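You operate a simulated robot arm through the tools that you are given. There is no shell and no other tool. Be economical: measure what you need, move in short steps, check, and stop when the job is done.

Carry out the task below with a simulated robot arm. There is one attempt and no reset: what you move stays moved.

## Task
Fetch the red tray and set it on the top of the grey table. Take the three metre label clip on the top of the grey table and put it away on the top of the reel stand. Take the five metre label clip on the top of the grey table and put it away on the top of the reel stand. Put the purple tag on the top of the green bench away on the top shelf of the shelf unit. Take the small grey horn and put it on the top of the reel stand. Fetch the cube carton and set it on top of the long bridge carton. The order is free. Set down upright: three metre label clip, five metre label clip, small grey horn, cube carton.

Only the result counts: the job must be done as asked and must still hold three seconds after the hand-in. Knocking over, shifting, dropping, spilling or breaking anything else fails it.

## Robot
A 6-joint arm with a two-finger parallel gripper on a trunk, on a base that drives. Base frame: it is fixed to the floor where the robot stands at the start and does not move with it; the origin is under the middle of the robot, x ahead of it, y to its left, z up. Units: mm, degrees, N and s.
With the tool pointing down near the work surface it reaches from about 360 to 840 mm from the robot's upright axis, wherever it stands. Its first joint turns from -115.0 to 115.0 degrees. Places, roughly: cube carton [4250, -2250, 1500]; five metre label clip [250, -2500, 750]; long bridge carton [7500, -750, 750]; purple tag [-2000, -1000, 750]; red tray (22x16x5 cm) [700, 0, 900]; small grey horn (13x13x17 cm) [-2300, 3800, 900]; three metre label clip [250, -2000, 750]; top of the grey table [-300, -2200, 800]; top of the reel stand [-2300, 5800, 800]; top shelf of the shelf unit [3500, -2300, 1500]. Payload 4.2 kg.
The TCP is the grasp point between the finger pads, 23 mm short of the fingertips. In the tool frame z runs along the fingers and y along their closing line. Largest opening 94 mm; finger width 38, thickness 10; the body of the gripper, 54 by 96 mm, starts 39 mm behind the TCP.
Orientation is that of the tool frame in the base frame, as a unit quaternion [x, y, z, w]. With the fingers straight down and closing along the base's y, the tool's x points along the base's -x, its y along +y and its z along -z.

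## Interface
- The arm moves only by the tool apply_moves. Its argument "commands" is a list of rows, each a list of 2 entries, a list of its own where there are three numbers: the shift along the base's x, y, z in mm, then the turn, a rotation vector about the base's x, y, z in degrees. In form: [[[tx, ty, tz], [wx, wy, wz]], ...]. A call has 1 to 8 rows; each row is the pose to reach, as a shift and turn from the pose commanded when the call began. "gripper" is the gripper command, from -1 (fully open) to 1 (shut), values between in proportion, set as the call begins (left out, the last holds). A row lasts 0.2 s, in which the tool goes at most 50 mm and 8.6 degrees; a call with a longer step from one row to the next is refused whole, and so is a gripper value outside its range. A pose out of reach is approached as far as the arm can. The call stops where the force on the tool passes 40 N (or 10 N more than at its start, if that is more) or the arm is blocked; 0.2 s more then pass. The fingers move at their own pace (about 108 mm/s each) and stop on an object; they squeeze with about 32 N. The grip force told is the motor's: it shows also when the fingers shut on nothing. Time passes only in rows, and 0.2 s behind the last, so rows that repeat a pose let the fingers close. It gives the time, the measured TCP pose, the force on the tool (base axes), the opening and the grip force at its end, in the units of the frame above (readings bear some noise), with the torque about the TCP (base axes, N m) and any sound that the robot's microphone picked up.
- Cameras (640 x 400 px; columns grow to the right, rows downward): "scene" is now at [212.1, 135.3, 1434.6]; the picture's right is [-0.69, -0.72, 0.00], its down [-0.48, 0.46, -0.74] and it looks along [0.54, -0.51, -0.67] (base axes); focal length 283 px, centre (320, 200). "wrist" rides on the gripper at [87, 16, -74] in the tool frame; the picture's right is [-0.18, 0.98, 0.00], its down [-0.58, -0.11, -0.81] and it looks along [-0.79, -0.15, 0.59] (tool axes); focal length 243 px, centre (320, 200). There is no depth. A picture from a camera that has moved, and an enlarged one, comes with that camera's place and axes in the base frame and with its lens.
- capture(camera): a new picture of that camera. The clock stands still meanwhile.
- move_column(by): slides the trunk up (or, below 0, down) by that many mm; the arm and the scene camera ride with it, the base frame stays. It gives what a move gives, with no picture.
- base_move(legs): drives the robot by 1 to 6 legs, each [ahead, turn to the left] in mm and degrees, along the robot's own axes; the way and the turn of a leg run together, so that a leg with both is an arc; at most 1500 mm and 180 degrees a leg. The arm and the cameras ride along, it lands a little off, and it stops where it bumps. It gives what a move gives.
- head_to(pan, tilt): turns the head with the scene camera to pan (to the left, within 80 degrees either way) and tilt (down, from -29 to 69), counted from straight ahead of the robot. It gives what a move gives.
- close_up(camera, box): a new picture of the part [left, top, right, bottom] of that camera's present view, enlarged. The clock stands still meanwhile.
- hand_in(): hands the job in; it is judged then, once.

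Go step by step. Nothing tells you exact positions but the pictures and the camera data: compare them with the known pose of the tool, close in by small moves and look again before you grip or let go. The budget is 186 turns and 164 pictures, counting those below and the enlarged ones. Unless the task says otherwise, let go and move clear before handing in, and close with one line.

The tools are called as a command line: name --argument value ..., lists and objects as JSON in quotes. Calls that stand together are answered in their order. apply_moves: Moves the arm, as the interface text tells. Its arguments: {"type":"object","properties":{"commands":{"type":"array","items":{"type":"array"}},"gripper":{"type":"number"}},"required":["commands"]} The other tools are called the same way: move_column (by) slides the trunk up or down; base_move (legs) drives the base; head_to (pan, tilt) turns the head that bears the scene camera; capture (camera) takes a picture; close_up (camera, box) takes an enlarged picture of a part of a camera's view; hand_in () hands the job in.

At the start:

```text
clock: 0.0
eef_pos: [420.8, -148.6, 1216.3]
tool_rot: [0.0, 1.0, -0.001, 0.0]
contact_force: [-0.6, 0.4, -0.1]
wrist_torque: [-0.02, 0.02, -0.02]
width: 94.1
grip_force: 0.1
trunk travel left (down, up): [-802.0, 188.0]
robot x, y, heading: [0.6, 0.1, -0.0]
head pan, tilt: [-43.8, 41.9]
```

scene: 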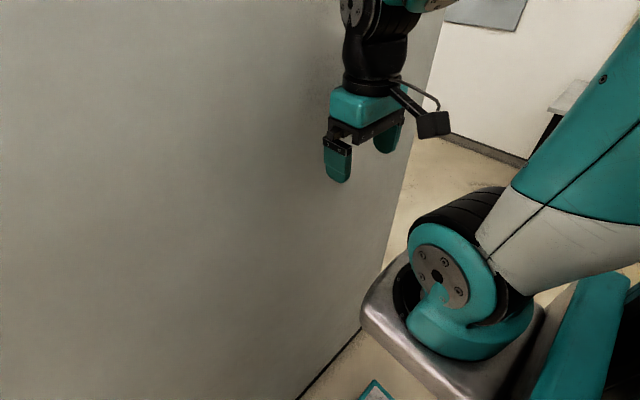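
wrist: 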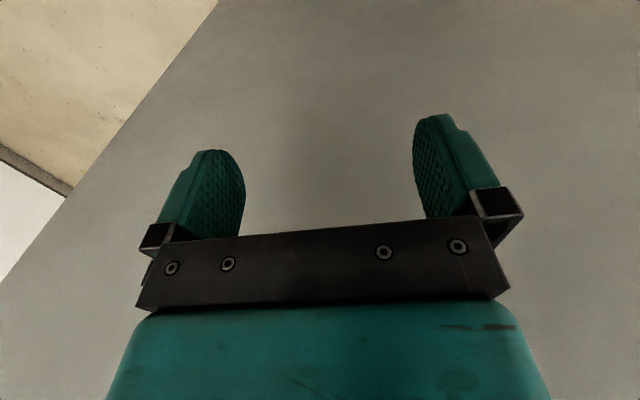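

The robot faces a wall or panel close in front on the right; I look around first with the head.

head_to --pan 0 --tilt 30

capture --camera "scene"

head_to --pan 70 --tilt 20

capture --camera "scene"

head_to --pan -75 --tilt 20

capture --camera "scene"

```text
clock: 1.1
eef_pos: [420.3, -147.7, 1215.6]
tool_rot: [0.0, 1.0, 0.0, 0.0]
contact_force: [0.4, -0.3, 0.2]
wrist_torque: [0.0, 0.02, 0.01]
width: 93.9
grip_force: 0.0
trunk travel left (down, up): [-802.0, 188.0]
robot x, y, heading: [-3.0, 1.6, -0.2]
head pan, tilt: [0.0, 30.0]
```

```text
161 pictures are left
camera scene: at [242.1, 193.1, 1452.7], right [0.0, -1.0, 0.0], down [-0.5, 0.0, -0.87], along [0.87, 0.0, -0.5], focal length 283 px, centre (320, 200)
```

scene: 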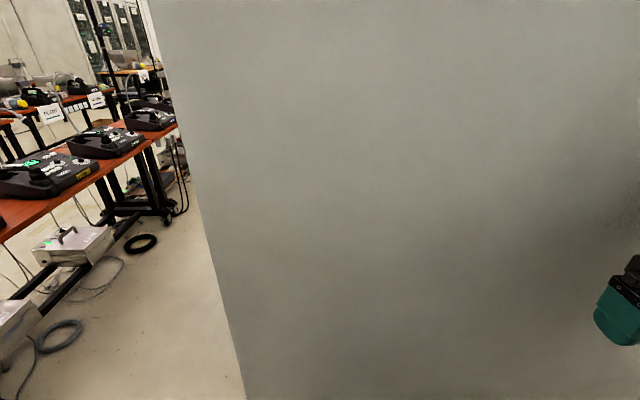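

```text
clock: 2.5
eef_pos: [421.3, -148.7, 1216.0]
tool_rot: [0.001, 1.0, 0.0, -0.001]
contact_force: [0.0, 0.2, -0.5]
wrist_torque: [0.02, 0.02, 0.0]
width: 94.0
grip_force: 0.0
trunk travel left (down, up): [-802.0, 188.0]
robot x, y, heading: [1.7, 0.6, 0.0]
head pan, tilt: [70.0, 20.0]
```

```text
160 pictures are left
camera scene: at [183.6, 280.7, 1468.8], right [0.94, -0.34, 0.0], down [-0.12, -0.32, -0.94], along [0.32, 0.88, -0.34], focal length 283 px, centre (320, 200)
```

scene: 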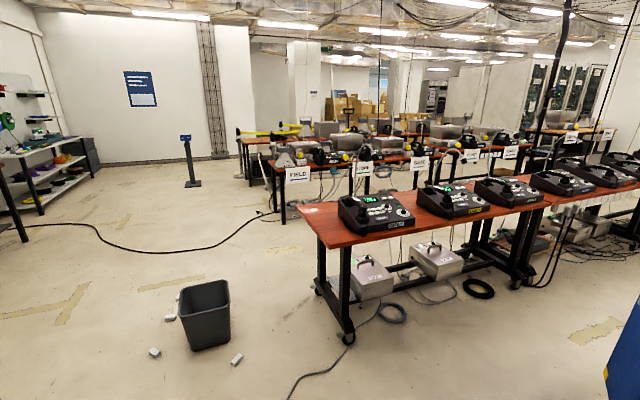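

```text
clock: 4.8
eef_pos: [421.7, -149.5, 1216.3]
tool_rot: [0.001, 1.0, 0.0, 0.0]
contact_force: [0.7, -0.1, -0.2]
wrist_torque: [0.01, -0.02, 0.0]
width: 93.8
grip_force: 0.1
trunk travel left (down, up): [-802.0, 188.0]
robot x, y, heading: [2.1, 2.6, 0.0]
head pan, tilt: [-75.0, 20.0]
```

```text
159 pictures are left
camera scene: at [175.8, 103.3, 1468.8], right [-0.97, -0.26, 0.0], down [-0.09, 0.33, -0.94], along [0.24, -0.91, -0.34], focal length 283 px, centre (320, 200)
```

scene: 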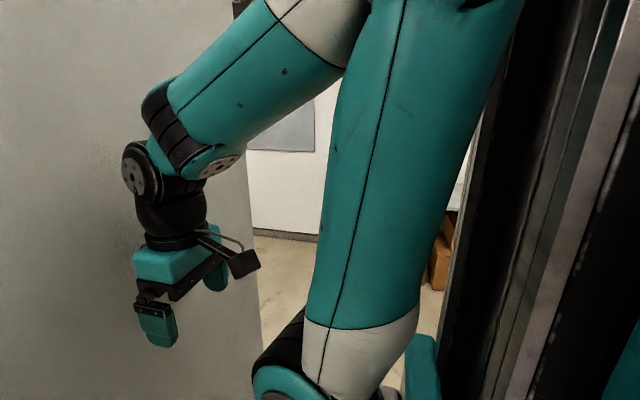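

A tall grey cabinet stands about 510 mm ahead (y from -370 to 330). I back off, turn right and look at the grey table side.

base_move --legs '[[-250, 0], [0, -90]]'

head_to --pan 0 --tilt 25

capture --camera "scene"

head_to --pan 60 --tilt 20

capture --camera "scene"

head_to --pan -60 --tilt 20

capture --camera "scene"

```text
clock: 10.5
eef_pos: [-400.6, -418.3, 1216.0]
tool_rot: [0.711, 0.703, 0.0, -0.001]
contact_force: [-0.3, 0.2, -0.6]
wrist_torque: [-0.04, 0.01, 0.02]
width: 94.1
grip_force: 0.1
trunk travel left (down, up): [-802.0, 188.0]
robot x, y, heading: [-248.2, -0.7, -90.7]
head pan, tilt: [-75.0, 20.0]
```

```text
clock: 11.9
eef_pos: [-400.6, -418.1, 1216.6]
tool_rot: [0.712, 0.702, 0.0, -0.001]
contact_force: [0.0, -0.3, 0.0]
wrist_torque: [-0.03, 0.01, -0.02]
width: 93.8
grip_force: 0.0
trunk travel left (down, up): [-802.0, 188.0]
robot x, y, heading: [-247.1, 2.9, -90.7]
head pan, tilt: [0.0, 25.0]
```

```text
158 pictures are left
camera scene: at [-55.3, -247.6, 1460.7], right [-1.0, 0.01, 0.0], down [0.01, 0.42, -0.91], along [-0.01, -0.91, -0.42], focal length 283 px, centre (320, 200)
```

scene: 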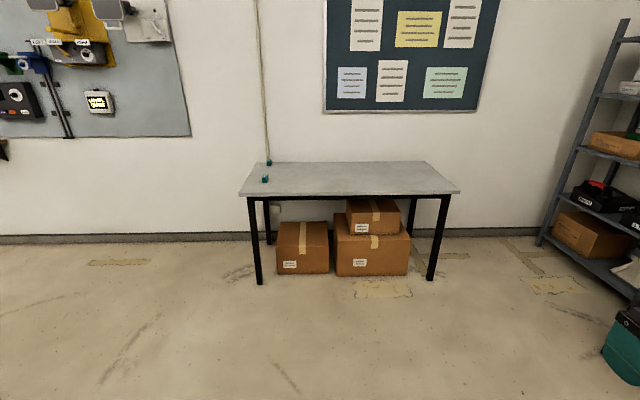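

```text
clock: 13.2
eef_pos: [-399.7, -418.1, 1216.2]
tool_rot: [0.711, 0.703, 0.0, 0.0]
contact_force: [0.0, 0.2, -0.4]
wrist_torque: [0.01, 0.02, 0.03]
width: 93.9
grip_force: 0.0
trunk travel left (down, up): [-802.0, 188.0]
robot x, y, heading: [-242.6, -0.9, -90.6]
head pan, tilt: [60.0, 20.0]
```

```text
157 pictures are left
camera scene: at [25.9, -203.0, 1468.8], right [-0.51, -0.86, 0.0], down [-0.29, 0.17, -0.94], along [0.81, -0.48, -0.34], focal length 283 px, centre (320, 200)
```

scene: 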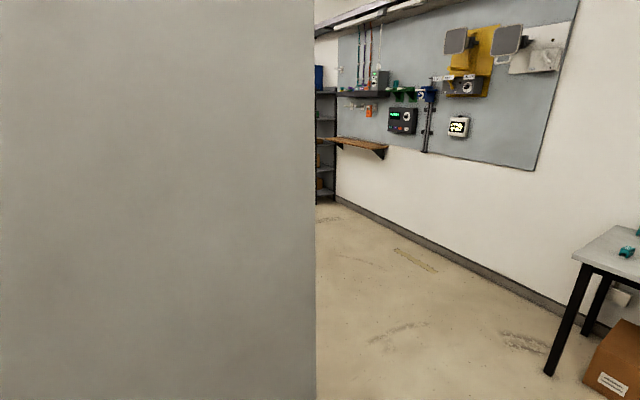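

```text
clock: 15.2
eef_pos: [-401.1, -419.4, 1216.0]
tool_rot: [0.712, 0.703, 0.0, 0.0]
contact_force: [-0.5, 1.3, -1.0]
wrist_torque: [-0.01, 0.04, 0.01]
width: 94.0
grip_force: 0.1
trunk travel left (down, up): [-802.0, 188.0]
robot x, y, heading: [-247.6, -1.1, -90.5]
head pan, tilt: [-60.0, 20.0]
```

```text
156 pictures are left
camera scene: at [-135.4, -201.2, 1468.8], right [-0.49, 0.87, 0.0], down [0.3, 0.17, -0.94], along [-0.82, -0.46, -0.34], focal length 283 px, centre (320, 200)
```

scene: 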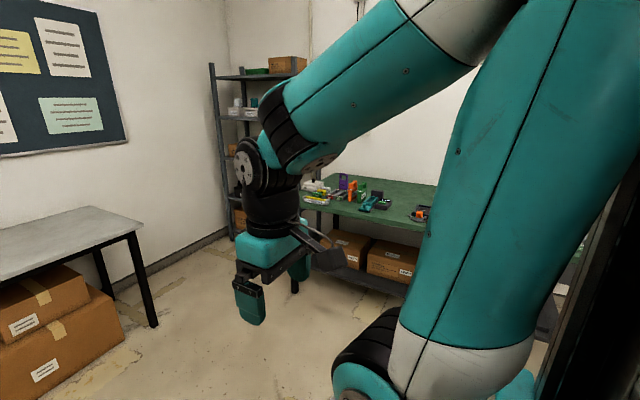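

The grey table with two teal clips is in view, about (313,-2137) and (347,-2490). The tray must be on the far side of the cabinet; I drive around it by the right side.

base_move --legs '[[1000, 0], [0, 90], [1500, 0], [100, 0], [0, 90]]'

head_to --pan 40 --tilt 20

capture --camera "scene"

head_to --pan -40 --tilt 15

capture --camera "scene"

```text
clock: 35.7
eef_pos: [1484.1, -550.7, 1215.9]
tool_rot: [-0.704, 0.711, -0.001, -0.001]
contact_force: [0.1, -0.1, 0.6]
wrist_torque: [0.02, -0.05, 0.0]
width: 94.0
grip_force: 0.1
trunk travel left (down, up): [-802.0, 188.0]
robot x, y, heading: [1329.0, -974.9, 89.4]
head pan, tilt: [-60.0, 20.0]
```

```text
clock: 37.5
eef_pos: [1483.1, -549.5, 1216.1]
tool_rot: [-0.704, 0.711, 0.0, 0.0]
contact_force: [-0.1, 0.4, -0.2]
wrist_torque: [-0.02, 0.03, 0.0]
width: 94.1
grip_force: 0.0
trunk travel left (down, up): [-802.0, 188.0]
robot x, y, heading: [1328.3, -969.2, 89.4]
head pan, tilt: [40.0, 20.0]
```

```text
155 pictures are left
camera scene: at [1078.4, -745.8, 1468.8], right [0.77, 0.63, 0.0], down [0.22, -0.26, -0.94], along [-0.6, 0.73, -0.34], focal length 283 px, centre (320, 200)
```

scene: 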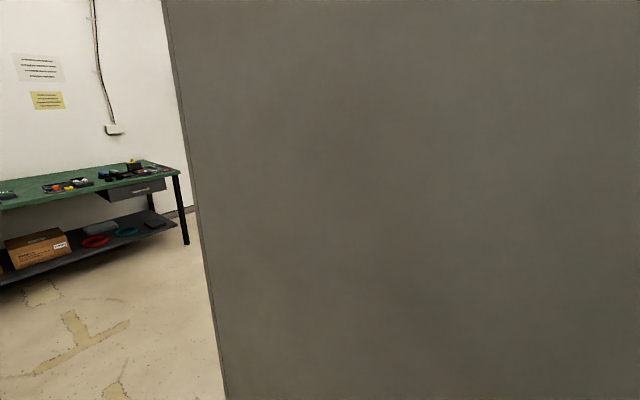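

```text
clock: 39.0
eef_pos: [1484.3, -549.7, 1215.6]
tool_rot: [-0.703, 0.711, 0.0, 0.0]
contact_force: [0.6, -0.6, 0.2]
wrist_torque: [0.0, 0.03, 0.02]
width: 93.7
grip_force: 0.1
trunk travel left (down, up): [-802.0, 188.0]
robot x, y, heading: [1334.9, -969.6, 89.5]
head pan, tilt: [-40.0, 15.0]
```

```text
154 pictures are left
camera scene: at [1198.2, -746.9, 1477.0], right [0.76, -0.65, 0.0], down [-0.17, -0.2, -0.97], along [0.63, 0.73, -0.26], focal length 283 px, centre (320, 200)
```

scene: 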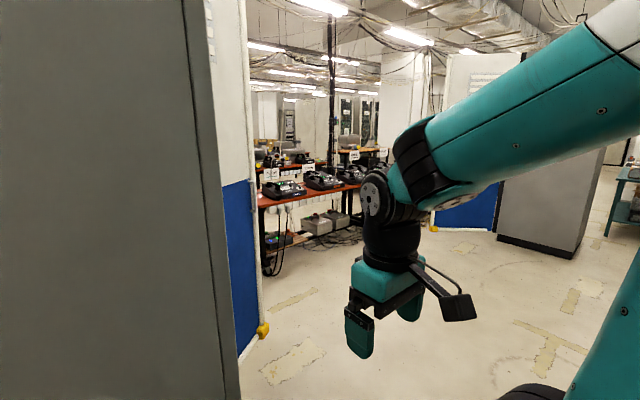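

The cabinet is deep (to x≈1330) and its opening is likely on its far (+x) side. I drive around to face it.

base_move --legs '[[0, -90], [950, 0], [0, 90], [950, 0], [0, 90]]'

head_to --pan 0 --tilt 20

capture --camera "scene"

```text
clock: 60.1
eef_pos: [1857.5, 104.4, 1216.1]
tool_rot: [1.0, 0.005, 0.001, 0.0]
contact_force: [0.1, 0.0, 0.3]
wrist_torque: [0.0, 0.0, 0.02]
width: 93.9
grip_force: 0.0
trunk travel left (down, up): [-802.0, 188.0]
robot x, y, heading: [2279.4, -38.6, -179.2]
head pan, tilt: [-40.0, 15.0]
```

```text
clock: 61.1
eef_pos: [1856.9, 104.5, 1217.6]
tool_rot: [1.0, 0.005, 0.001, 0.0]
contact_force: [0.2, 0.0, 0.2]
wrist_torque: [0.0, -0.03, 0.02]
width: 93.9
grip_force: 0.1
trunk travel left (down, up): [-802.0, 188.0]
robot x, y, heading: [2280.2, -39.3, -179.4]
head pan, tilt: [0.0, 20.0]
```

```text
153 pictures are left
camera scene: at [2036.0, -238.9, 1468.8], right [-0.01, 1.0, 0.0], down [0.34, 0.0, -0.94], along [-0.94, -0.01, -0.34], focal length 283 px, centre (320, 200)
```

scene: 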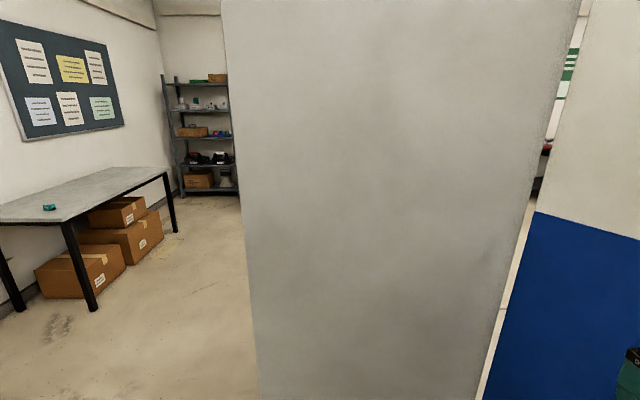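

No opening on this side either, so the cabinet must open on its +y side, reached from the desk side. Since I am here, I do the cube carton first: turn east and look.

base_move --legs '[[0, 90], [600, 0], [0, 90]]'

head_to --pan 0 --tilt 10

capture --camera "scene"

head_to --pan -55 --tilt 10

capture --camera "scene"

```text
clock: 72.2
eef_pos: [2693.7, -797.5, 1216.4]
tool_rot: [0.003, 1.0, 0.0, -0.001]
contact_force: [-0.1, 0.6, 0.2]
wrist_torque: [-0.03, 0.02, -0.02]
width: 93.9
grip_force: 0.1
trunk travel left (down, up): [-802.0, 188.0]
robot x, y, heading: [2273.6, -649.3, -0.4]
head pan, tilt: [0.0, 20.0]
```

```text
clock: 72.9
eef_pos: [2694.5, -798.2, 1216.2]
tool_rot: [0.002, 1.0, 0.0, -0.001]
contact_force: [0.5, 0.3, 0.3]
wrist_torque: [0.02, -0.02, 0.01]
width: 94.0
grip_force: 0.0
trunk travel left (down, up): [-802.0, 188.0]
robot x, y, heading: [2271.8, -643.1, -0.1]
head pan, tilt: [0.0, 10.0]
```

```text
152 pictures are left
camera scene: at [2518.7, -454.6, 1485.1], right [0.0, -1.0, 0.0], down [-0.17, 0.0, -0.98], along [0.98, 0.0, -0.17], focal length 283 px, centre (320, 200)
```

scene: 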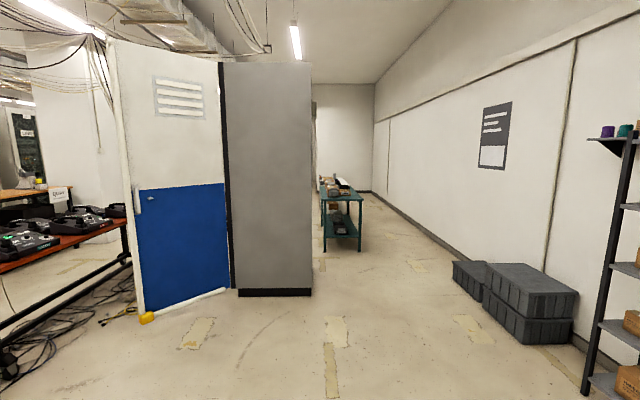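

```text
clock: 74.2
eef_pos: [2693.8, -797.3, 1216.1]
tool_rot: [0.002, 1.0, -0.001, 0.0]
contact_force: [0.4, -0.3, 0.4]
wrist_torque: [-0.03, -0.04, -0.02]
width: 93.9
grip_force: 0.0
trunk travel left (down, up): [-802.0, 188.0]
robot x, y, heading: [2273.4, -646.3, -0.4]
head pan, tilt: [-55.0, 10.0]
```

```text
151 pictures are left
camera scene: at [2478.7, -530.5, 1485.1], right [-0.82, -0.57, 0.0], down [-0.1, 0.14, -0.98], along [0.56, -0.81, -0.17], focal length 283 px, centre (320, 200)
```

scene: 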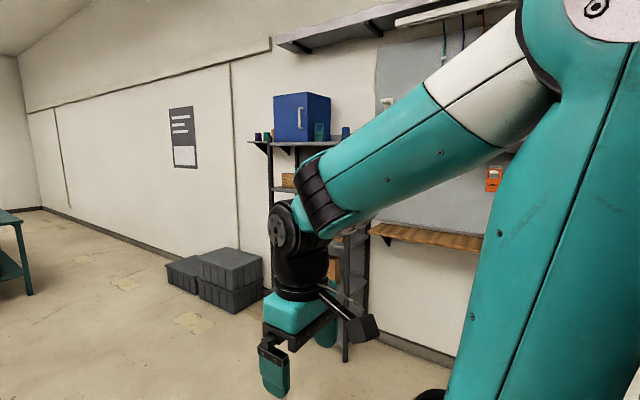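

The shelf unit with a blue cabinet on top is at the right. I drive up to it.

base_move --legs '[[1500, 0], [0, -90], [300, 0]]'

head_to --pan 0 --tilt 10

capture --camera "scene"

```text
clock: 87.2
eef_pos: [3640.3, -1377.3, 1215.6]
tool_rot: [0.71, 0.704, 0.001, 0.0]
contact_force: [0.4, -0.3, 0.3]
wrist_torque: [0.0, -0.02, 0.02]
width: 93.9
grip_force: 0.0
trunk travel left (down, up): [-802.0, 188.0]
robot x, y, heading: [3794.1, -957.6, -90.7]
head pan, tilt: [-55.0, 10.0]
```

```text
clock: 88.4
eef_pos: [3640.3, -1375.9, 1216.2]
tool_rot: [0.711, 0.704, 0.001, -0.001]
contact_force: [0.6, -0.1, 0.0]
wrist_torque: [-0.01, 0.01, -0.01]
width: 94.2
grip_force: 0.2
trunk travel left (down, up): [-802.0, 188.0]
robot x, y, heading: [3791.3, -957.5, -90.7]
head pan, tilt: [0.0, 10.0]
```

```text
150 pictures are left
camera scene: at [3984.3, -1205.0, 1485.1], right [-1.0, 0.01, 0.0], down [0.0, 0.17, -0.98], along [-0.01, -0.98, -0.17], focal length 283 px, centre (320, 200)
```

scene: 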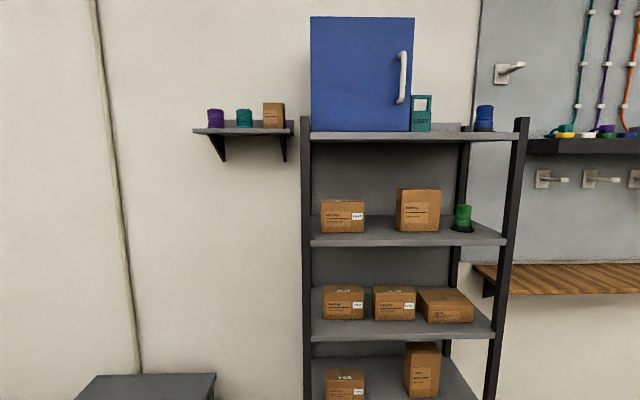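

The cube carton sits on the small bracket shelf beside the shelf unit, about (4140,-2250) at z≈1550. I raise the trunk, bring the arm to the middle and drive up to it.

move_column --by 188

apply_moves --commands '[[[50, 0, 0], [0, 0, 0]], [[100, 0, 0], [0, 0, 0]], [[150, 0, 0], [0, 0, 0]], [[150, 0, 50], [0, 0, 0]], [[150, 0, 100], [0, 0, 0]], [[150, 0, 150], [0, 0, 0]], [[150, 0, 200], [0, 0, 0]], [[150, 0, 250], [0, 0, 0]]]' --gripper -1

capture --camera "scene"

```text
clock: 90.5
eef_pos: [3640.3, -1377.1, 1403.5]
tool_rot: [0.71, 0.704, 0.0, -0.001]
contact_force: [-0.5, -0.3, 0.6]
wrist_torque: [0.01, -0.02, -0.01]
width: 94.0
grip_force: 0.0
trunk travel left (down, up): [-990.0, 0.0]
robot x, y, heading: [3792.5, -953.7, -90.5]
head pan, tilt: [0.0, 10.0]
```

```text
clock: 92.3
eef_pos: [3793.4, -1382.7, 1604.7]
tool_rot: [0.724, 0.689, -0.003, 0.001]
contact_force: [-0.6, 4.0, 0.5]
wrist_torque: [-0.3, -0.03, 0.11]
width: 94.0
grip_force: 0.1
out of reach, approached as far as the arm can: row 1, 4, 5, 6, 7, 8
trunk travel left (down, up): [-990.0, 0.0]
robot x, y, heading: [3791.1, -954.8, -90.6]
head pan, tilt: [0.0, 10.0]
```

```text
149 pictures are left
camera scene: at [3984.7, -1203.6, 1673.3], right [-1.0, 0.01, 0.0], down [0.0, 0.17, -0.98], along [-0.01, -0.98, -0.17], focal length 283 px, centre (320, 200)
```

scene: 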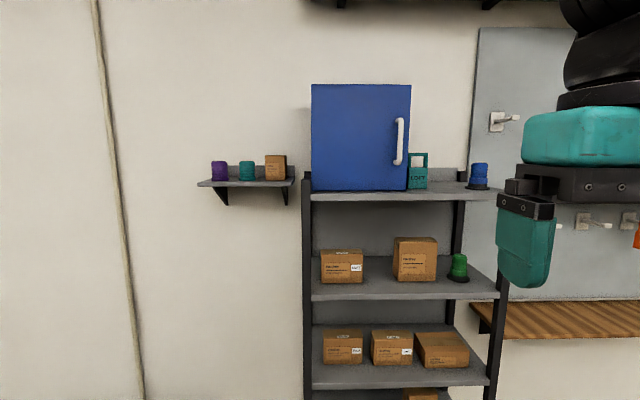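

The arm is near its upper limit tool-down, so a sloped or horizontal grip is better. I zoom on the carton.

close_up --camera "scene" --box '[190, 130, 320, 211]'

```text
4.92 times, centred on (255, 170) of scene
camera zoom: at [3984.7, -1203.6, 1673.3], right [-1.0, 0.01, 0.0], down [0.0, 0.17, -0.98], along [-0.01, -0.98, -0.17], focal length 1394 px, centre (640, 345)
```

zoom: 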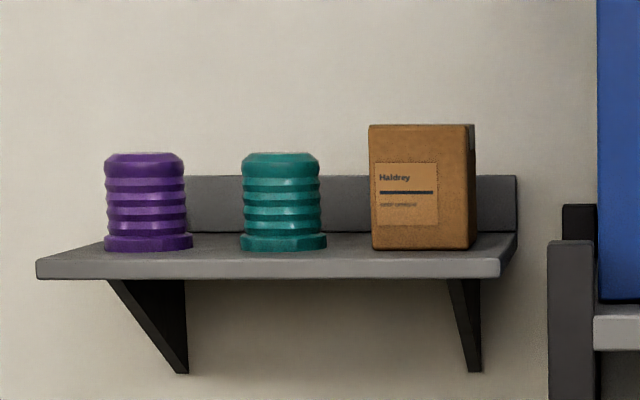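

The carton is about 70 wide, 90 high, front face at y≈-2234, x≈4140, standing at z≈1564. I tilt the tool 45° forward, to grip with the camera clear of the shelf edge.

apply_moves --commands '[[[0, 0, -40], [-7.5, 0, 0]], [[0, -20, -50], [-15, 0, 0]], [[0, -40, -50], [-22.5, 0, 0]], [[0, -60, -50], [-30, 0, 0]], [[0, -80, -50], [-37.5, 0, 0]], [[0, -100, -50], [-45, 0, 0]], [[0, -100, -50], [-45, 0, 0]]]'

head_to --pan 0 --tilt 30

capture --camera "scene"

capture --camera "wrist"

```text
clock: 93.9
eef_pos: [3760.8, -1403.8, 1712.0]
tool_rot: [0.694, 0.689, -0.148, 0.152]
contact_force: [-0.3, 0.8, -0.8]
wrist_torque: [-0.01, 0.02, 0.01]
width: 94.1
grip_force: 0.1
out of reach, approached as far as the arm can: row 1, 2, 3, 4, 5, 6, 7
trunk travel left (down, up): [-990.0, 0.0]
robot x, y, heading: [3794.3, -958.1, -90.4]
head pan, tilt: [0.0, 10.0]
```

```text
clock: 94.7
eef_pos: [3761.9, -1404.2, 1712.2]
tool_rot: [0.694, 0.688, -0.148, 0.151]
contact_force: [-0.3, 0.2, 0.6]
wrist_torque: [0.01, 0.01, -0.02]
width: 94.3
grip_force: 0.0
trunk travel left (down, up): [-990.0, 0.0]
robot x, y, heading: [3791.6, -955.3, -90.6]
head pan, tilt: [0.0, 30.0]
```

```text
147 pictures are left
camera scene: at [3984.4, -1202.5, 1640.8], right [-1.0, 0.01, 0.0], down [0.0, 0.5, -0.87], along [-0.01, -0.87, -0.5], focal length 283 px, centre (320, 200)
```

scene: 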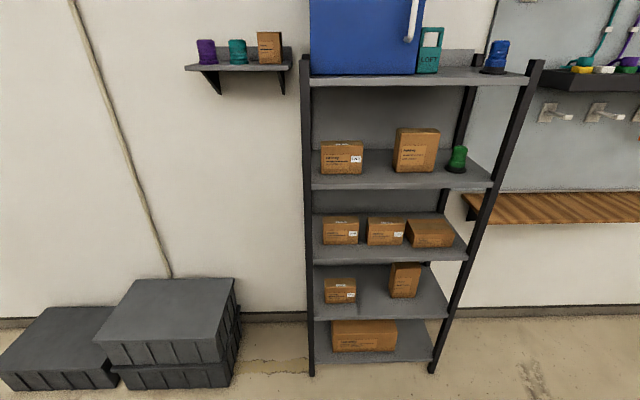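

```text
146 pictures are left
camera wrist: at [3777.2, -1293.4, 1744.6], right [0.98, -0.17, 0.08], down [-0.12, -0.2, 0.97], along [-0.15, -0.97, -0.21], focal length 243 px, centre (320, 200)
```

wrist: 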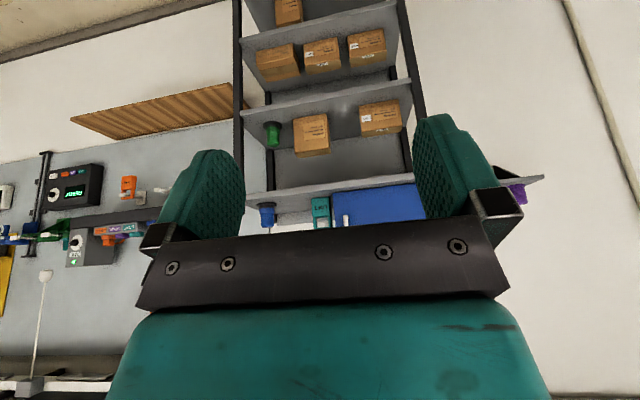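

The arm only got partway; I let it carry on toward the commanded pose and further out.

apply_moves --commands '[[[0, -20, 0], [0, 0, 0]], [[0, -40, 0], [0, 0, 0]], [[0, -60, 0], [0, 0, 0]], [[0, -60, 0], [0, 0, 0]], [[0, -60, 0], [0, 0, 0]]]'

```text
clock: 95.9
eef_pos: [3757.9, -1459.8, 1716.1]
tool_rot: [0.694, 0.688, -0.146, 0.15]
contact_force: [-0.1, -0.2, -1.4]
wrist_torque: [0.01, 0.0, -0.03]
width: 93.9
grip_force: 0.0
out of reach, approached as far as the arm can: row 1, 2, 3, 4, 5
trunk travel left (down, up): [-990.0, 0.0]
robot x, y, heading: [3793.9, -958.9, -90.4]
head pan, tilt: [0.0, 30.0]
```

The reference follows the reached pose, so I tilt further and lower.

apply_moves --commands '[[[0, 0, -30], [0, 0, 0]], [[0, 0, -60], [-5, 0, 0]], [[10, 0, -90], [-10, 0, 0]], [[20, 0, -90], [-15, 0, 0]], [[30, 0, -90], [-20, 0, 0]], [[30, 0, -90], [-20, 0, 0]]]'

```text
clock: 97.3
eef_pos: [3756.1, -1454.8, 1772.5]
tool_rot: [0.675, 0.671, -0.214, 0.221]
contact_force: [0.7, -0.9, 0.3]
wrist_torque: [-0.02, -0.01, -0.03]
width: 94.1
grip_force: 0.0
out of reach, approached as far as the arm can: row 1, 2, 3, 4, 5, 6
trunk travel left (down, up): [-990.0, 0.0]
robot x, y, heading: [3791.3, -955.9, -90.5]
head pan, tilt: [0.0, 30.0]
```

Tilting makes the arm rise, so I use the trunk to come down. I also extend the reach.

apply_moves --commands '[[[0, -40, 0], [0, 0, 0]], [[0, -80, 0], [0, 0, 0]], [[0, -120, 0], [0, 0, 0]], [[0, -160, 0], [-4, 0, 0]], [[0, -160, 0], [-8, 0, 0]], [[0, -160, 0], [-8, 0, 0]]]'

move_column --by -120

```text
clock: 98.7
eef_pos: [3758.6, -1612.2, 1777.3]
tool_rot: [0.659, 0.654, -0.261, 0.266]
contact_force: [-0.1, -0.3, -0.7]
wrist_torque: [-0.01, 0.01, -0.02]
width: 94.1
grip_force: 0.0
out of reach, approached as far as the arm can: row 5, 6
trunk travel left (down, up): [-990.0, 0.0]
robot x, y, heading: [3790.9, -955.9, -90.4]
head pan, tilt: [0.0, 30.0]
```

```text
clock: 100.2
eef_pos: [3758.7, -1611.6, 1657.6]
tool_rot: [0.659, 0.654, -0.261, 0.266]
contact_force: [0.6, 0.3, 0.1]
wrist_torque: [-0.02, 0.02, 0.01]
width: 93.9
grip_force: 0.1
trunk travel left (down, up): [-870.0, 120.0]
robot x, y, heading: [3792.8, -957.3, -90.5]
head pan, tilt: [0.0, 30.0]
```

Now I drive in front of the bracket shelf, stopping short of the carton.

base_move --legs '[[0, 36.7], [625, 0], [0, -36.3]]'

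capture --camera "wrist"

head_to --pan 0 --tilt 15

capture --camera "scene"

```text
clock: 107.2
eef_pos: [4131.8, -2111.4, 1658.9]
tool_rot: [0.657, 0.656, -0.259, 0.266]
contact_force: [-0.3, 0.2, 0.3]
wrist_torque: [0.01, 0.03, 0.0]
width: 93.9
grip_force: 0.0
trunk travel left (down, up): [-870.0, 120.0]
robot x, y, heading: [4162.2, -1453.8, -90.3]
head pan, tilt: [0.0, 30.0]
```

```text
145 pictures are left
camera wrist: at [4146.0, -1996.7, 1652.1], right [0.98, -0.13, 0.14], down [-0.12, 0.14, 0.98], along [-0.15, -0.98, 0.12], focal length 243 px, centre (320, 200)
```

wrist: 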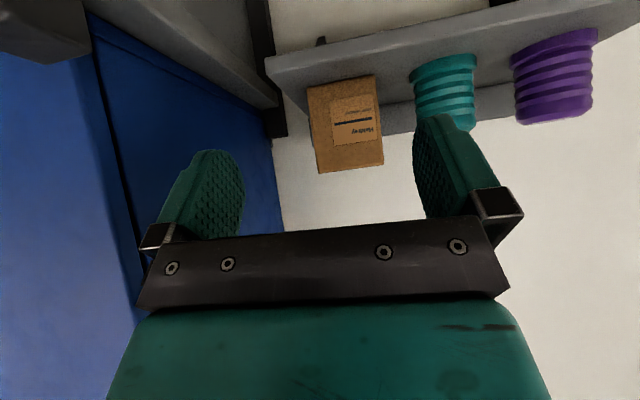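

```text
clock: 108.0
eef_pos: [4131.3, -2111.0, 1658.6]
tool_rot: [0.657, 0.656, -0.26, 0.266]
contact_force: [-0.8, -1.3, -0.4]
wrist_torque: [0.02, 0.0, 0.0]
width: 94.2
grip_force: 0.1
trunk travel left (down, up): [-870.0, 120.0]
robot x, y, heading: [4157.6, -1457.6, -90.4]
head pan, tilt: [0.0, 15.0]
```

```text
144 pictures are left
camera scene: at [4354.5, -1704.0, 1544.9], right [-1.0, 0.0, 0.0], down [0.0, 0.26, -0.97], along [0.0, -0.97, -0.26], focal length 283 px, centre (320, 200)
```

scene: 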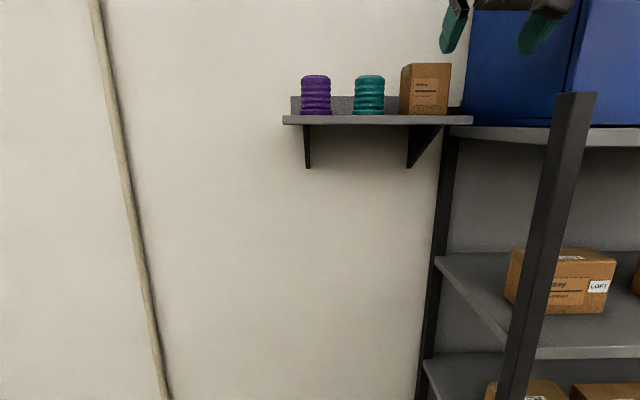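

Carton centre is near x≈4147 with its front at y≈-2235…-2270. I approach part way and look again.

apply_moves --commands '[[[16, -40, 0], [0, 0, 0]], [[16, -80, 0], [0, 0, 0]], [[16, -100, 0], [0, 0, 0]], [[16, -100, -15], [0, 0, 0]]]'

capture --camera "wrist"

close_up --camera "scene" --box '[280, 20, 520, 170]'

```text
clock: 109.0
eef_pos: [4146.7, -2211.5, 1642.6]
tool_rot: [0.657, 0.656, -0.259, 0.267]
contact_force: [0.6, 0.1, 0.0]
wrist_torque: [-0.01, 0.05, -0.02]
width: 93.9
grip_force: 0.0
out of reach, approached as far as the arm can: row 3
trunk travel left (down, up): [-870.0, 120.0]
robot x, y, heading: [4162.0, -1456.8, -90.3]
head pan, tilt: [0.0, 15.0]
```

```text
143 pictures are left
camera wrist: at [4162.2, -2096.8, 1637.2], right [0.98, -0.13, 0.14], down [-0.12, 0.14, 0.98], along [-0.15, -0.98, 0.12], focal length 243 px, centre (320, 200)
```

wrist: 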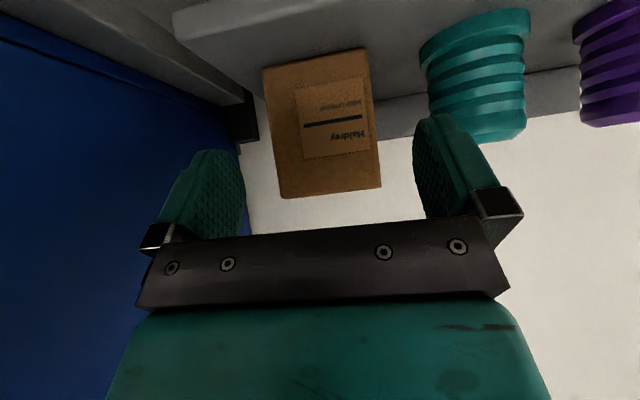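

```text
2.67 times, centred on (400, 95) of scene
camera zoom: at [4354.5, -1704.1, 1544.9], right [-1.0, 0.0, 0.0], down [0.0, 0.26, -0.97], along [0.0, -0.97, -0.26], focal length 755 px, centre (107, 480)
```

zoom: 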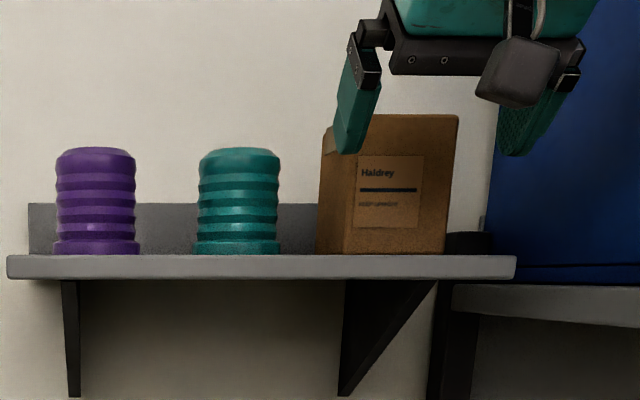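

Laterally centred. I drive 50 mm ahead so the arm stays within reach, then fine-adjust.

base_move --legs '[[50, 0]]'

capture --camera "wrist"

```text
clock: 109.9
eef_pos: [4147.6, -2260.7, 1642.8]
tool_rot: [0.657, 0.656, -0.259, 0.267]
contact_force: [-0.7, 0.8, -0.2]
wrist_torque: [-0.03, -0.01, 0.02]
width: 94.0
grip_force: 0.0
trunk travel left (down, up): [-870.0, 120.0]
robot x, y, heading: [4162.5, -1504.9, -90.2]
head pan, tilt: [0.0, 15.0]
```

```text
141 pictures are left
camera wrist: at [4162.1, -2147.2, 1637.6], right [0.98, -0.13, 0.14], down [-0.12, 0.14, 0.98], along [-0.15, -0.98, 0.12], focal length 243 px, centre (320, 200)
```

wrist: 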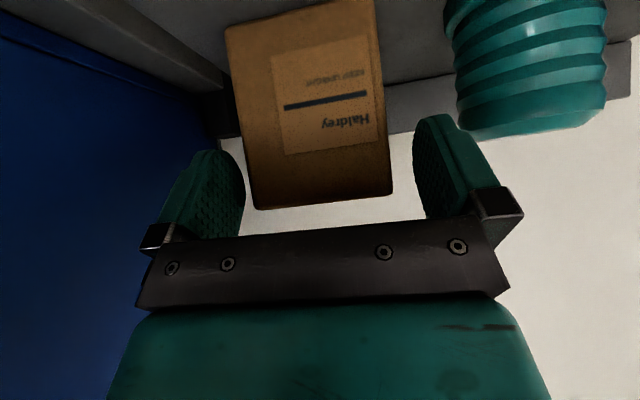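

The carton is between the fingers. I lower slightly, move in 8 mm and close.

apply_moves --commands '[[[-1, -4, -8], [0, 0, 0]], [[-1, -9, -15], [0, 0, 0]], [[-1, -9, -15], [0, 0, 0]]]'

apply_moves --commands '[[[0, 0, 0], [0, 0, 0]], [[0, 0, 0], [0, 0, 0]], [[0, 0, 0], [0, 0, 0]], [[0, 0, 0], [0, 0, 0]]]' --gripper 1

capture --camera "wrist"

```text
clock: 110.7
eef_pos: [4145.9, -2271.2, 1630.0]
tool_rot: [0.656, 0.657, -0.259, 0.267]
contact_force: [-0.4, 0.3, -0.1]
wrist_torque: [0.05, 0.0, 0.0]
width: 94.1
grip_force: 0.1
trunk travel left (down, up): [-870.0, 120.0]
robot x, y, heading: [4161.3, -1508.6, -90.2]
head pan, tilt: [0.0, 15.0]
```

```text
clock: 111.7
eef_pos: [4146.6, -2270.6, 1630.4]
tool_rot: [0.657, 0.656, -0.259, 0.267]
contact_force: [-0.7, -2.1, 1.5]
wrist_torque: [-0.06, 0.21, 0.0]
width: 74.8
grip_force: 31.9
trunk travel left (down, up): [-870.0, 120.0]
robot x, y, heading: [4161.3, -1504.4, -90.1]
head pan, tilt: [0.0, 15.0]
```

```text
140 pictures are left
camera wrist: at [4161.2, -2156.3, 1623.3], right [0.98, -0.13, 0.14], down [-0.12, 0.14, 0.98], along [-0.15, -0.98, 0.12], focal length 243 px, centre (320, 200)
```

wrist: 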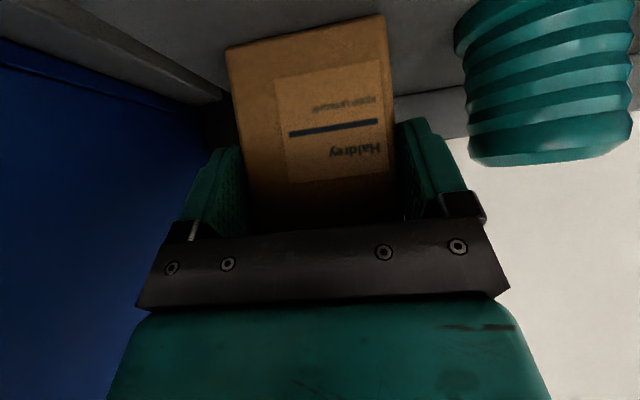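

Gripped at 75 mm. I lift with the trunk and back away.

move_column --by 50

base_move --legs '[[-700, 0]]'

capture --camera "wrist"

head_to --pan 75 --tilt 10

capture --camera "scene"

```text
clock: 112.6
eef_pos: [4147.8, -2272.4, 1678.1]
tool_rot: [0.657, 0.656, -0.259, 0.267]
contact_force: [-0.7, -0.2, -2.5]
wrist_torque: [0.06, -0.02, 0.02]
width: 74.8
grip_force: 31.6
trunk travel left (down, up): [-920.0, 70.0]
robot x, y, heading: [4164.5, -1505.6, -90.1]
head pan, tilt: [0.0, 15.0]
```

```text
clock: 116.5
eef_pos: [4150.7, -1560.1, 1679.2]
tool_rot: [0.655, 0.657, -0.26, 0.268]
contact_force: [0.4, -0.3, -2.1]
wrist_torque: [0.1, -0.03, 0.0]
width: 74.8
grip_force: 32.1
trunk travel left (down, up): [-920.0, 70.0]
robot x, y, heading: [4159.3, -795.8, -90.1]
head pan, tilt: [0.0, 15.0]
```

```text
139 pictures are left
camera wrist: at [4165.1, -1444.9, 1673.0], right [0.98, -0.13, 0.14], down [-0.12, 0.14, 0.98], along [-0.14, -0.98, 0.12], focal length 243 px, centre (320, 200)
```

wrist: 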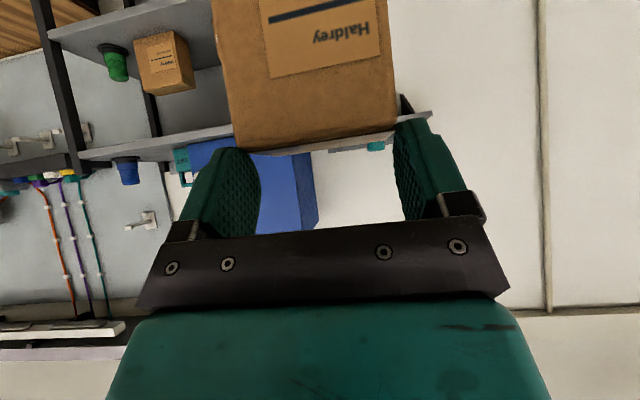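

```text
clock: 118.0
eef_pos: [4151.1, -1559.5, 1678.6]
tool_rot: [0.656, 0.657, -0.259, 0.267]
contact_force: [0.1, 0.8, -3.0]
wrist_torque: [0.05, 0.01, 0.0]
width: 74.4
grip_force: 31.4
trunk travel left (down, up): [-920.0, 70.0]
robot x, y, heading: [4162.1, -795.2, -90.0]
head pan, tilt: [75.0, 10.0]
```

```text
138 pictures are left
camera scene: at [4446.5, -973.6, 1603.1], right [-0.26, -0.97, 0.0], down [-0.17, 0.05, -0.98], along [0.95, -0.26, -0.17], focal length 283 px, centre (320, 200)
```

scene: 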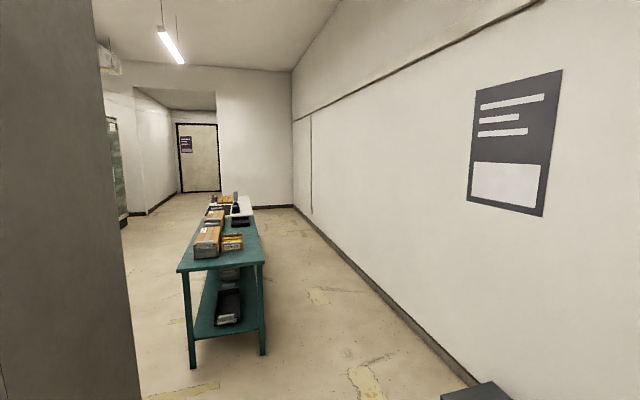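

The carton seems to have shifted in the grip; I check with the scene camera.

head_to --pan -10 --tilt -5

capture --camera "scene"

```text
clock: 119.6
eef_pos: [4151.7, -1559.7, 1678.7]
tool_rot: [0.656, 0.657, -0.259, 0.267]
contact_force: [-0.6, 0.6, -2.6]
wrist_torque: [0.08, 0.0, 0.01]
width: 74.7
grip_force: 32.0
trunk travel left (down, up): [-920.0, 70.0]
robot x, y, heading: [4165.2, -796.9, -90.2]
head pan, tilt: [-10.0, -5.0]
```

```text
137 pictures are left
camera scene: at [4341.5, -1035.6, 1626.8], right [-0.98, 0.17, 0.0], down [-0.01, -0.09, -1.0], along [-0.17, -0.98, 0.09], focal length 283 px, centre (320, 200)
```

scene: 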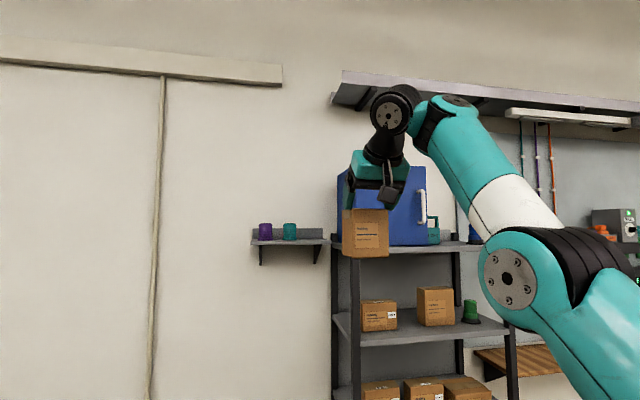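

close_up --camera "scene" --box '[310, 130, 438, 270]'

```text
2.86 times, centred on (374, 200) of scene
camera zoom: at [4341.5, -1035.6, 1626.8], right [-0.98, 0.17, 0.0], down [-0.01, -0.09, -1.0], along [-0.17, -0.98, 0.09], focal length 809 px, centre (166, 200)
```

zoom: 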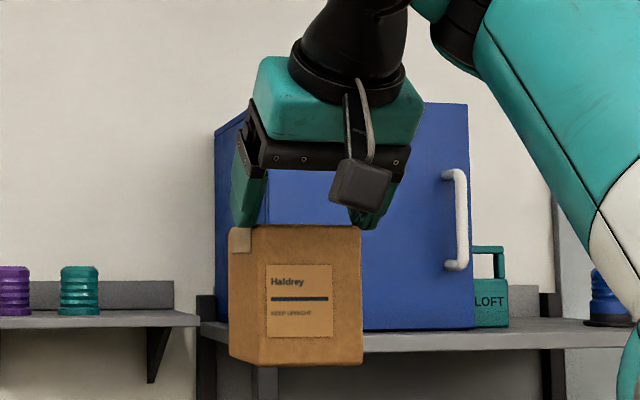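

apply_moves --commands '[[[0, 0, 0], [0, 0, 0]], [[0, 0, 0], [0, 0, 0]], [[0, 0, 0], [0, 0, 0]], [[0, 0, 0], [0, 0, 0]]]'

capture --camera "wrist"

```text
clock: 120.6
eef_pos: [4151.4, -1560.1, 1679.3]
tool_rot: [0.656, 0.657, -0.259, 0.267]
contact_force: [0.0, -0.4, -2.6]
wrist_torque: [0.1, 0.01, -0.04]
width: 74.5
grip_force: 31.7
trunk travel left (down, up): [-920.0, 70.0]
robot x, y, heading: [4160.3, -791.7, -90.1]
head pan, tilt: [-10.0, -5.0]
```

```text
135 pictures are left
camera wrist: at [4165.1, -1444.8, 1673.0], right [0.98, -0.13, 0.14], down [-0.12, 0.14, 0.98], along [-0.14, -0.98, 0.12], focal length 243 px, centre (320, 200)
```

wrist: 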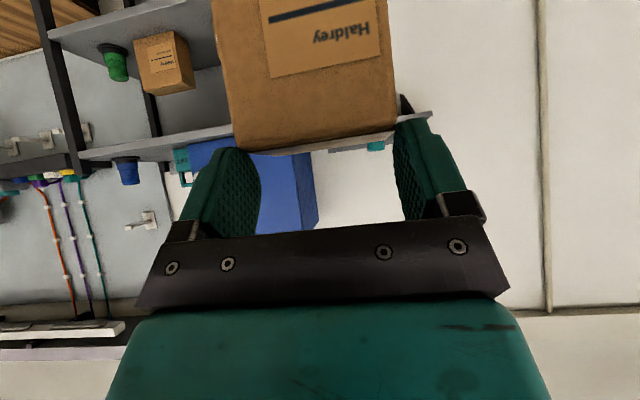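

It holds still now but only at its top edge. I'll return it to the bracket shelf and regrip deeper; first raise slowly with the arm and check for slipping.

apply_moves --commands '[[[0, 0, 3], [0, 0, 0]], [[0, 0, 7], [0, 0, 0]], [[0, 0, 12], [0, 0, 0]], [[0, 0, 17], [0, 0, 0]], [[0, 0, 22], [0, 0, 0]], [[0, 0, 26], [0, 0, 0]], [[0, 0, 29], [0, 0, 0]], [[0, 0, 30], [0, 0, 0]]]'

capture --camera "wrist"

close_up --camera "scene" --box '[310, 110, 438, 270]'

```text
clock: 122.4
eef_pos: [4147.6, -1553.7, 1698.9]
tool_rot: [0.655, 0.657, -0.258, 0.268]
contact_force: [0.2, 0.3, -2.3]
wrist_torque: [0.03, 0.01, -0.01]
width: 74.4
grip_force: 32.1
out of reach, approached as far as the arm can: row 5, 6, 7, 8
trunk travel left (down, up): [-920.0, 70.0]
robot x, y, heading: [4160.3, -796.7, -90.1]
head pan, tilt: [-10.0, -5.0]
```

```text
134 pictures are left
camera wrist: at [4162.2, -1439.2, 1693.3], right [0.98, -0.13, 0.14], down [-0.12, 0.14, 0.98], along [-0.14, -0.98, 0.12], focal length 243 px, centre (320, 200)
```

wrist: 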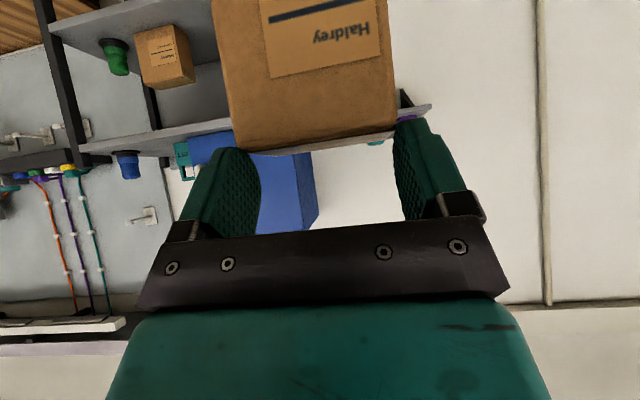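

```text
2.50 times, centred on (374, 190) of scene
camera zoom: at [4341.5, -1035.6, 1626.8], right [-0.98, 0.17, 0.0], down [-0.02, -0.09, -1.0], along [-0.17, -0.98, 0.09], focal length 708 px, centre (185, 225)
```

zoom: 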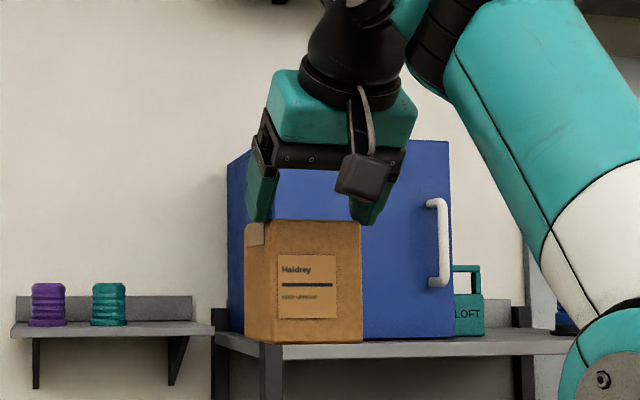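

No slip when moved slowly; its bottom is ~1588, above the shelf at 1564. I drive back to the bracket shelf.

base_move --legs '[[690, 0]]'

capture --camera "wrist"

head_to --pan 0 --tilt 10

close_up --camera "scene" --box '[280, 20, 520, 170]'

```text
clock: 126.2
eef_pos: [4141.6, -2242.8, 1698.8]
tool_rot: [0.658, 0.655, -0.259, 0.267]
contact_force: [-0.1, -0.1, -2.2]
wrist_torque: [0.08, -0.01, 0.0]
width: 74.5
grip_force: 32.0
trunk travel left (down, up): [-920.0, 70.0]
robot x, y, heading: [4160.2, -1482.7, -90.0]
head pan, tilt: [-10.0, -5.0]
```

```text
132 pictures are left
camera wrist: at [4155.3, -2127.7, 1693.4], right [0.98, -0.13, 0.14], down [-0.12, 0.14, 0.98], along [-0.15, -0.98, 0.12], focal length 243 px, centre (320, 200)
```

wrist: 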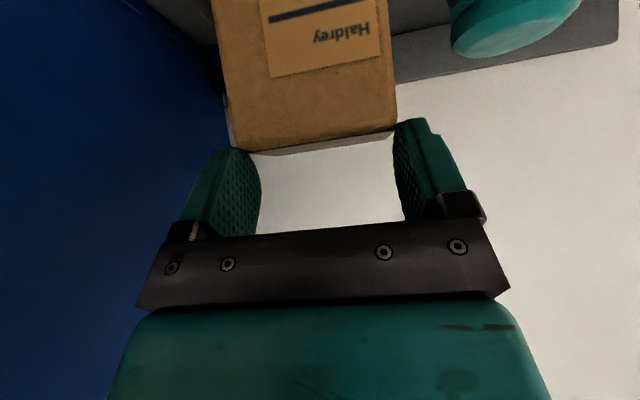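

```text
clock: 126.9
eef_pos: [4141.0, -2243.6, 1699.9]
tool_rot: [0.657, 0.655, -0.259, 0.267]
contact_force: [0.6, -0.1, -2.2]
wrist_torque: [0.05, 0.02, -0.02]
width: 74.6
grip_force: 31.7
trunk travel left (down, up): [-920.0, 70.0]
robot x, y, heading: [4163.9, -1484.9, -90.5]
head pan, tilt: [0.0, 10.0]
```

```text
2.67 times, centred on (400, 95) of scene
camera zoom: at [4352.4, -1732.3, 1603.1], right [-1.0, 0.01, 0.0], down [0.0, 0.17, -0.98], along [-0.01, -0.98, -0.17], focal length 755 px, centre (107, 480)
```

zoom: 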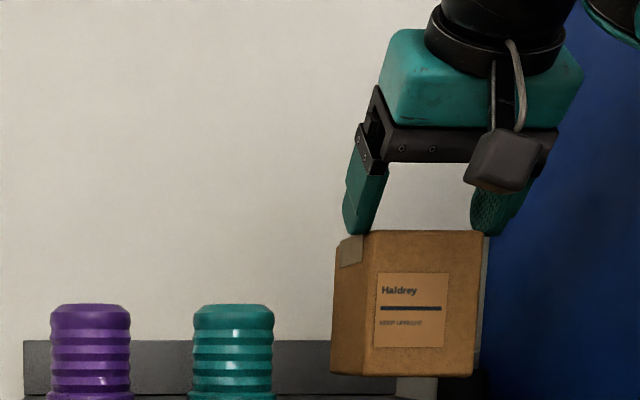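

I lower the carton gently to the shelf.

apply_moves --commands '[[[0, 0, -5], [0, 0, 0]], [[0, 0, -10], [0, 0, 0]], [[0, 0, -15], [0, 0, 0]], [[0, 0, -18], [0, 0, 0]], [[0, 0, -21], [0, 0, 0]], [[0, 0, -23], [0, 0, 0]]]'

head_to --pan 0 --tilt 15

close_up --camera "scene" --box '[280, 50, 520, 200]'

```text
clock: 128.3
eef_pos: [4140.6, -2242.7, 1675.9]
tool_rot: [0.657, 0.656, -0.259, 0.267]
contact_force: [-0.3, -1.1, -2.2]
wrist_torque: [0.09, -0.02, -0.01]
width: 74.6
grip_force: 32.0
trunk travel left (down, up): [-920.0, 70.0]
robot x, y, heading: [4157.5, -1483.6, -90.5]
head pan, tilt: [0.0, 10.0]
```

```text
clock: 129.0
eef_pos: [4141.4, -2242.4, 1675.0]
tool_rot: [0.657, 0.656, -0.259, 0.267]
contact_force: [0.5, 0.2, -2.3]
wrist_torque: [0.1, 0.04, 0.01]
width: 74.1
grip_force: 31.9
trunk travel left (down, up): [-920.0, 70.0]
robot x, y, heading: [4158.0, -1479.8, -90.2]
head pan, tilt: [0.0, 15.0]
```

```text
2.67 times, centred on (400, 125) of scene
camera zoom: at [4352.4, -1732.8, 1595.0], right [-1.0, 0.01, 0.0], down [0.0, 0.26, -0.97], along [-0.01, -0.97, -0.26], focal length 755 px, centre (107, 400)
```

zoom: 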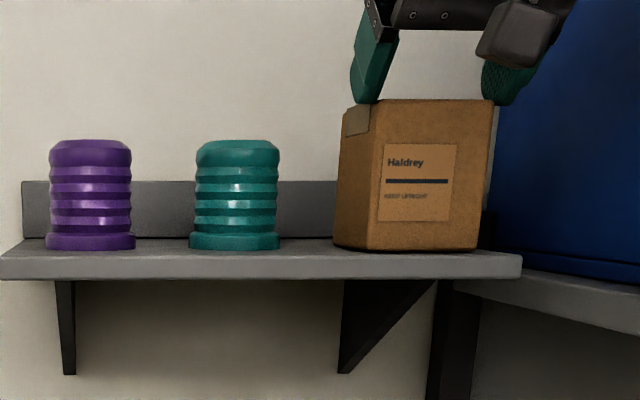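

apply_moves --commands '[[[0, 0, -2], [0, 0, 0]], [[0, 0, -4], [0, 0, 0]], [[0, 0, -5], [0, 0, 0]], [[0, 0, -5], [0, 0, 0]]]'

apply_moves --commands '[[[0, 0, -2], [0, 0, 0]], [[0, 0, -3], [0, 0, 0]], [[0, 0, -4], [0, 0, 0]], [[0, 0, -4], [0, 0, 0]]]'

```text
clock: 130.0
eef_pos: [4141.5, -2239.9, 1675.6]
tool_rot: [0.657, 0.654, -0.262, 0.269]
contact_force: [-0.6, -3.5, 33.9]
wrist_torque: [-0.19, 0.17, 0.27]
width: 75.0
grip_force: 32.0
trunk travel left (down, up): [-920.0, 70.0]
robot x, y, heading: [4159.0, -1483.7, -90.5]
head pan, tilt: [0.0, 15.0]
```

```text
clock: 131.0
eef_pos: [4140.9, -2239.1, 1669.5]
tool_rot: [0.657, 0.654, -0.262, 0.269]
contact_force: [3.4, 3.6, 33.8]
wrist_torque: [0.1, 0.04, 0.08]
width: 74.7
grip_force: 32.1
trunk travel left (down, up): [-920.0, 70.0]
robot x, y, heading: [4160.7, -1486.2, -90.2]
head pan, tilt: [0.0, 15.0]
```

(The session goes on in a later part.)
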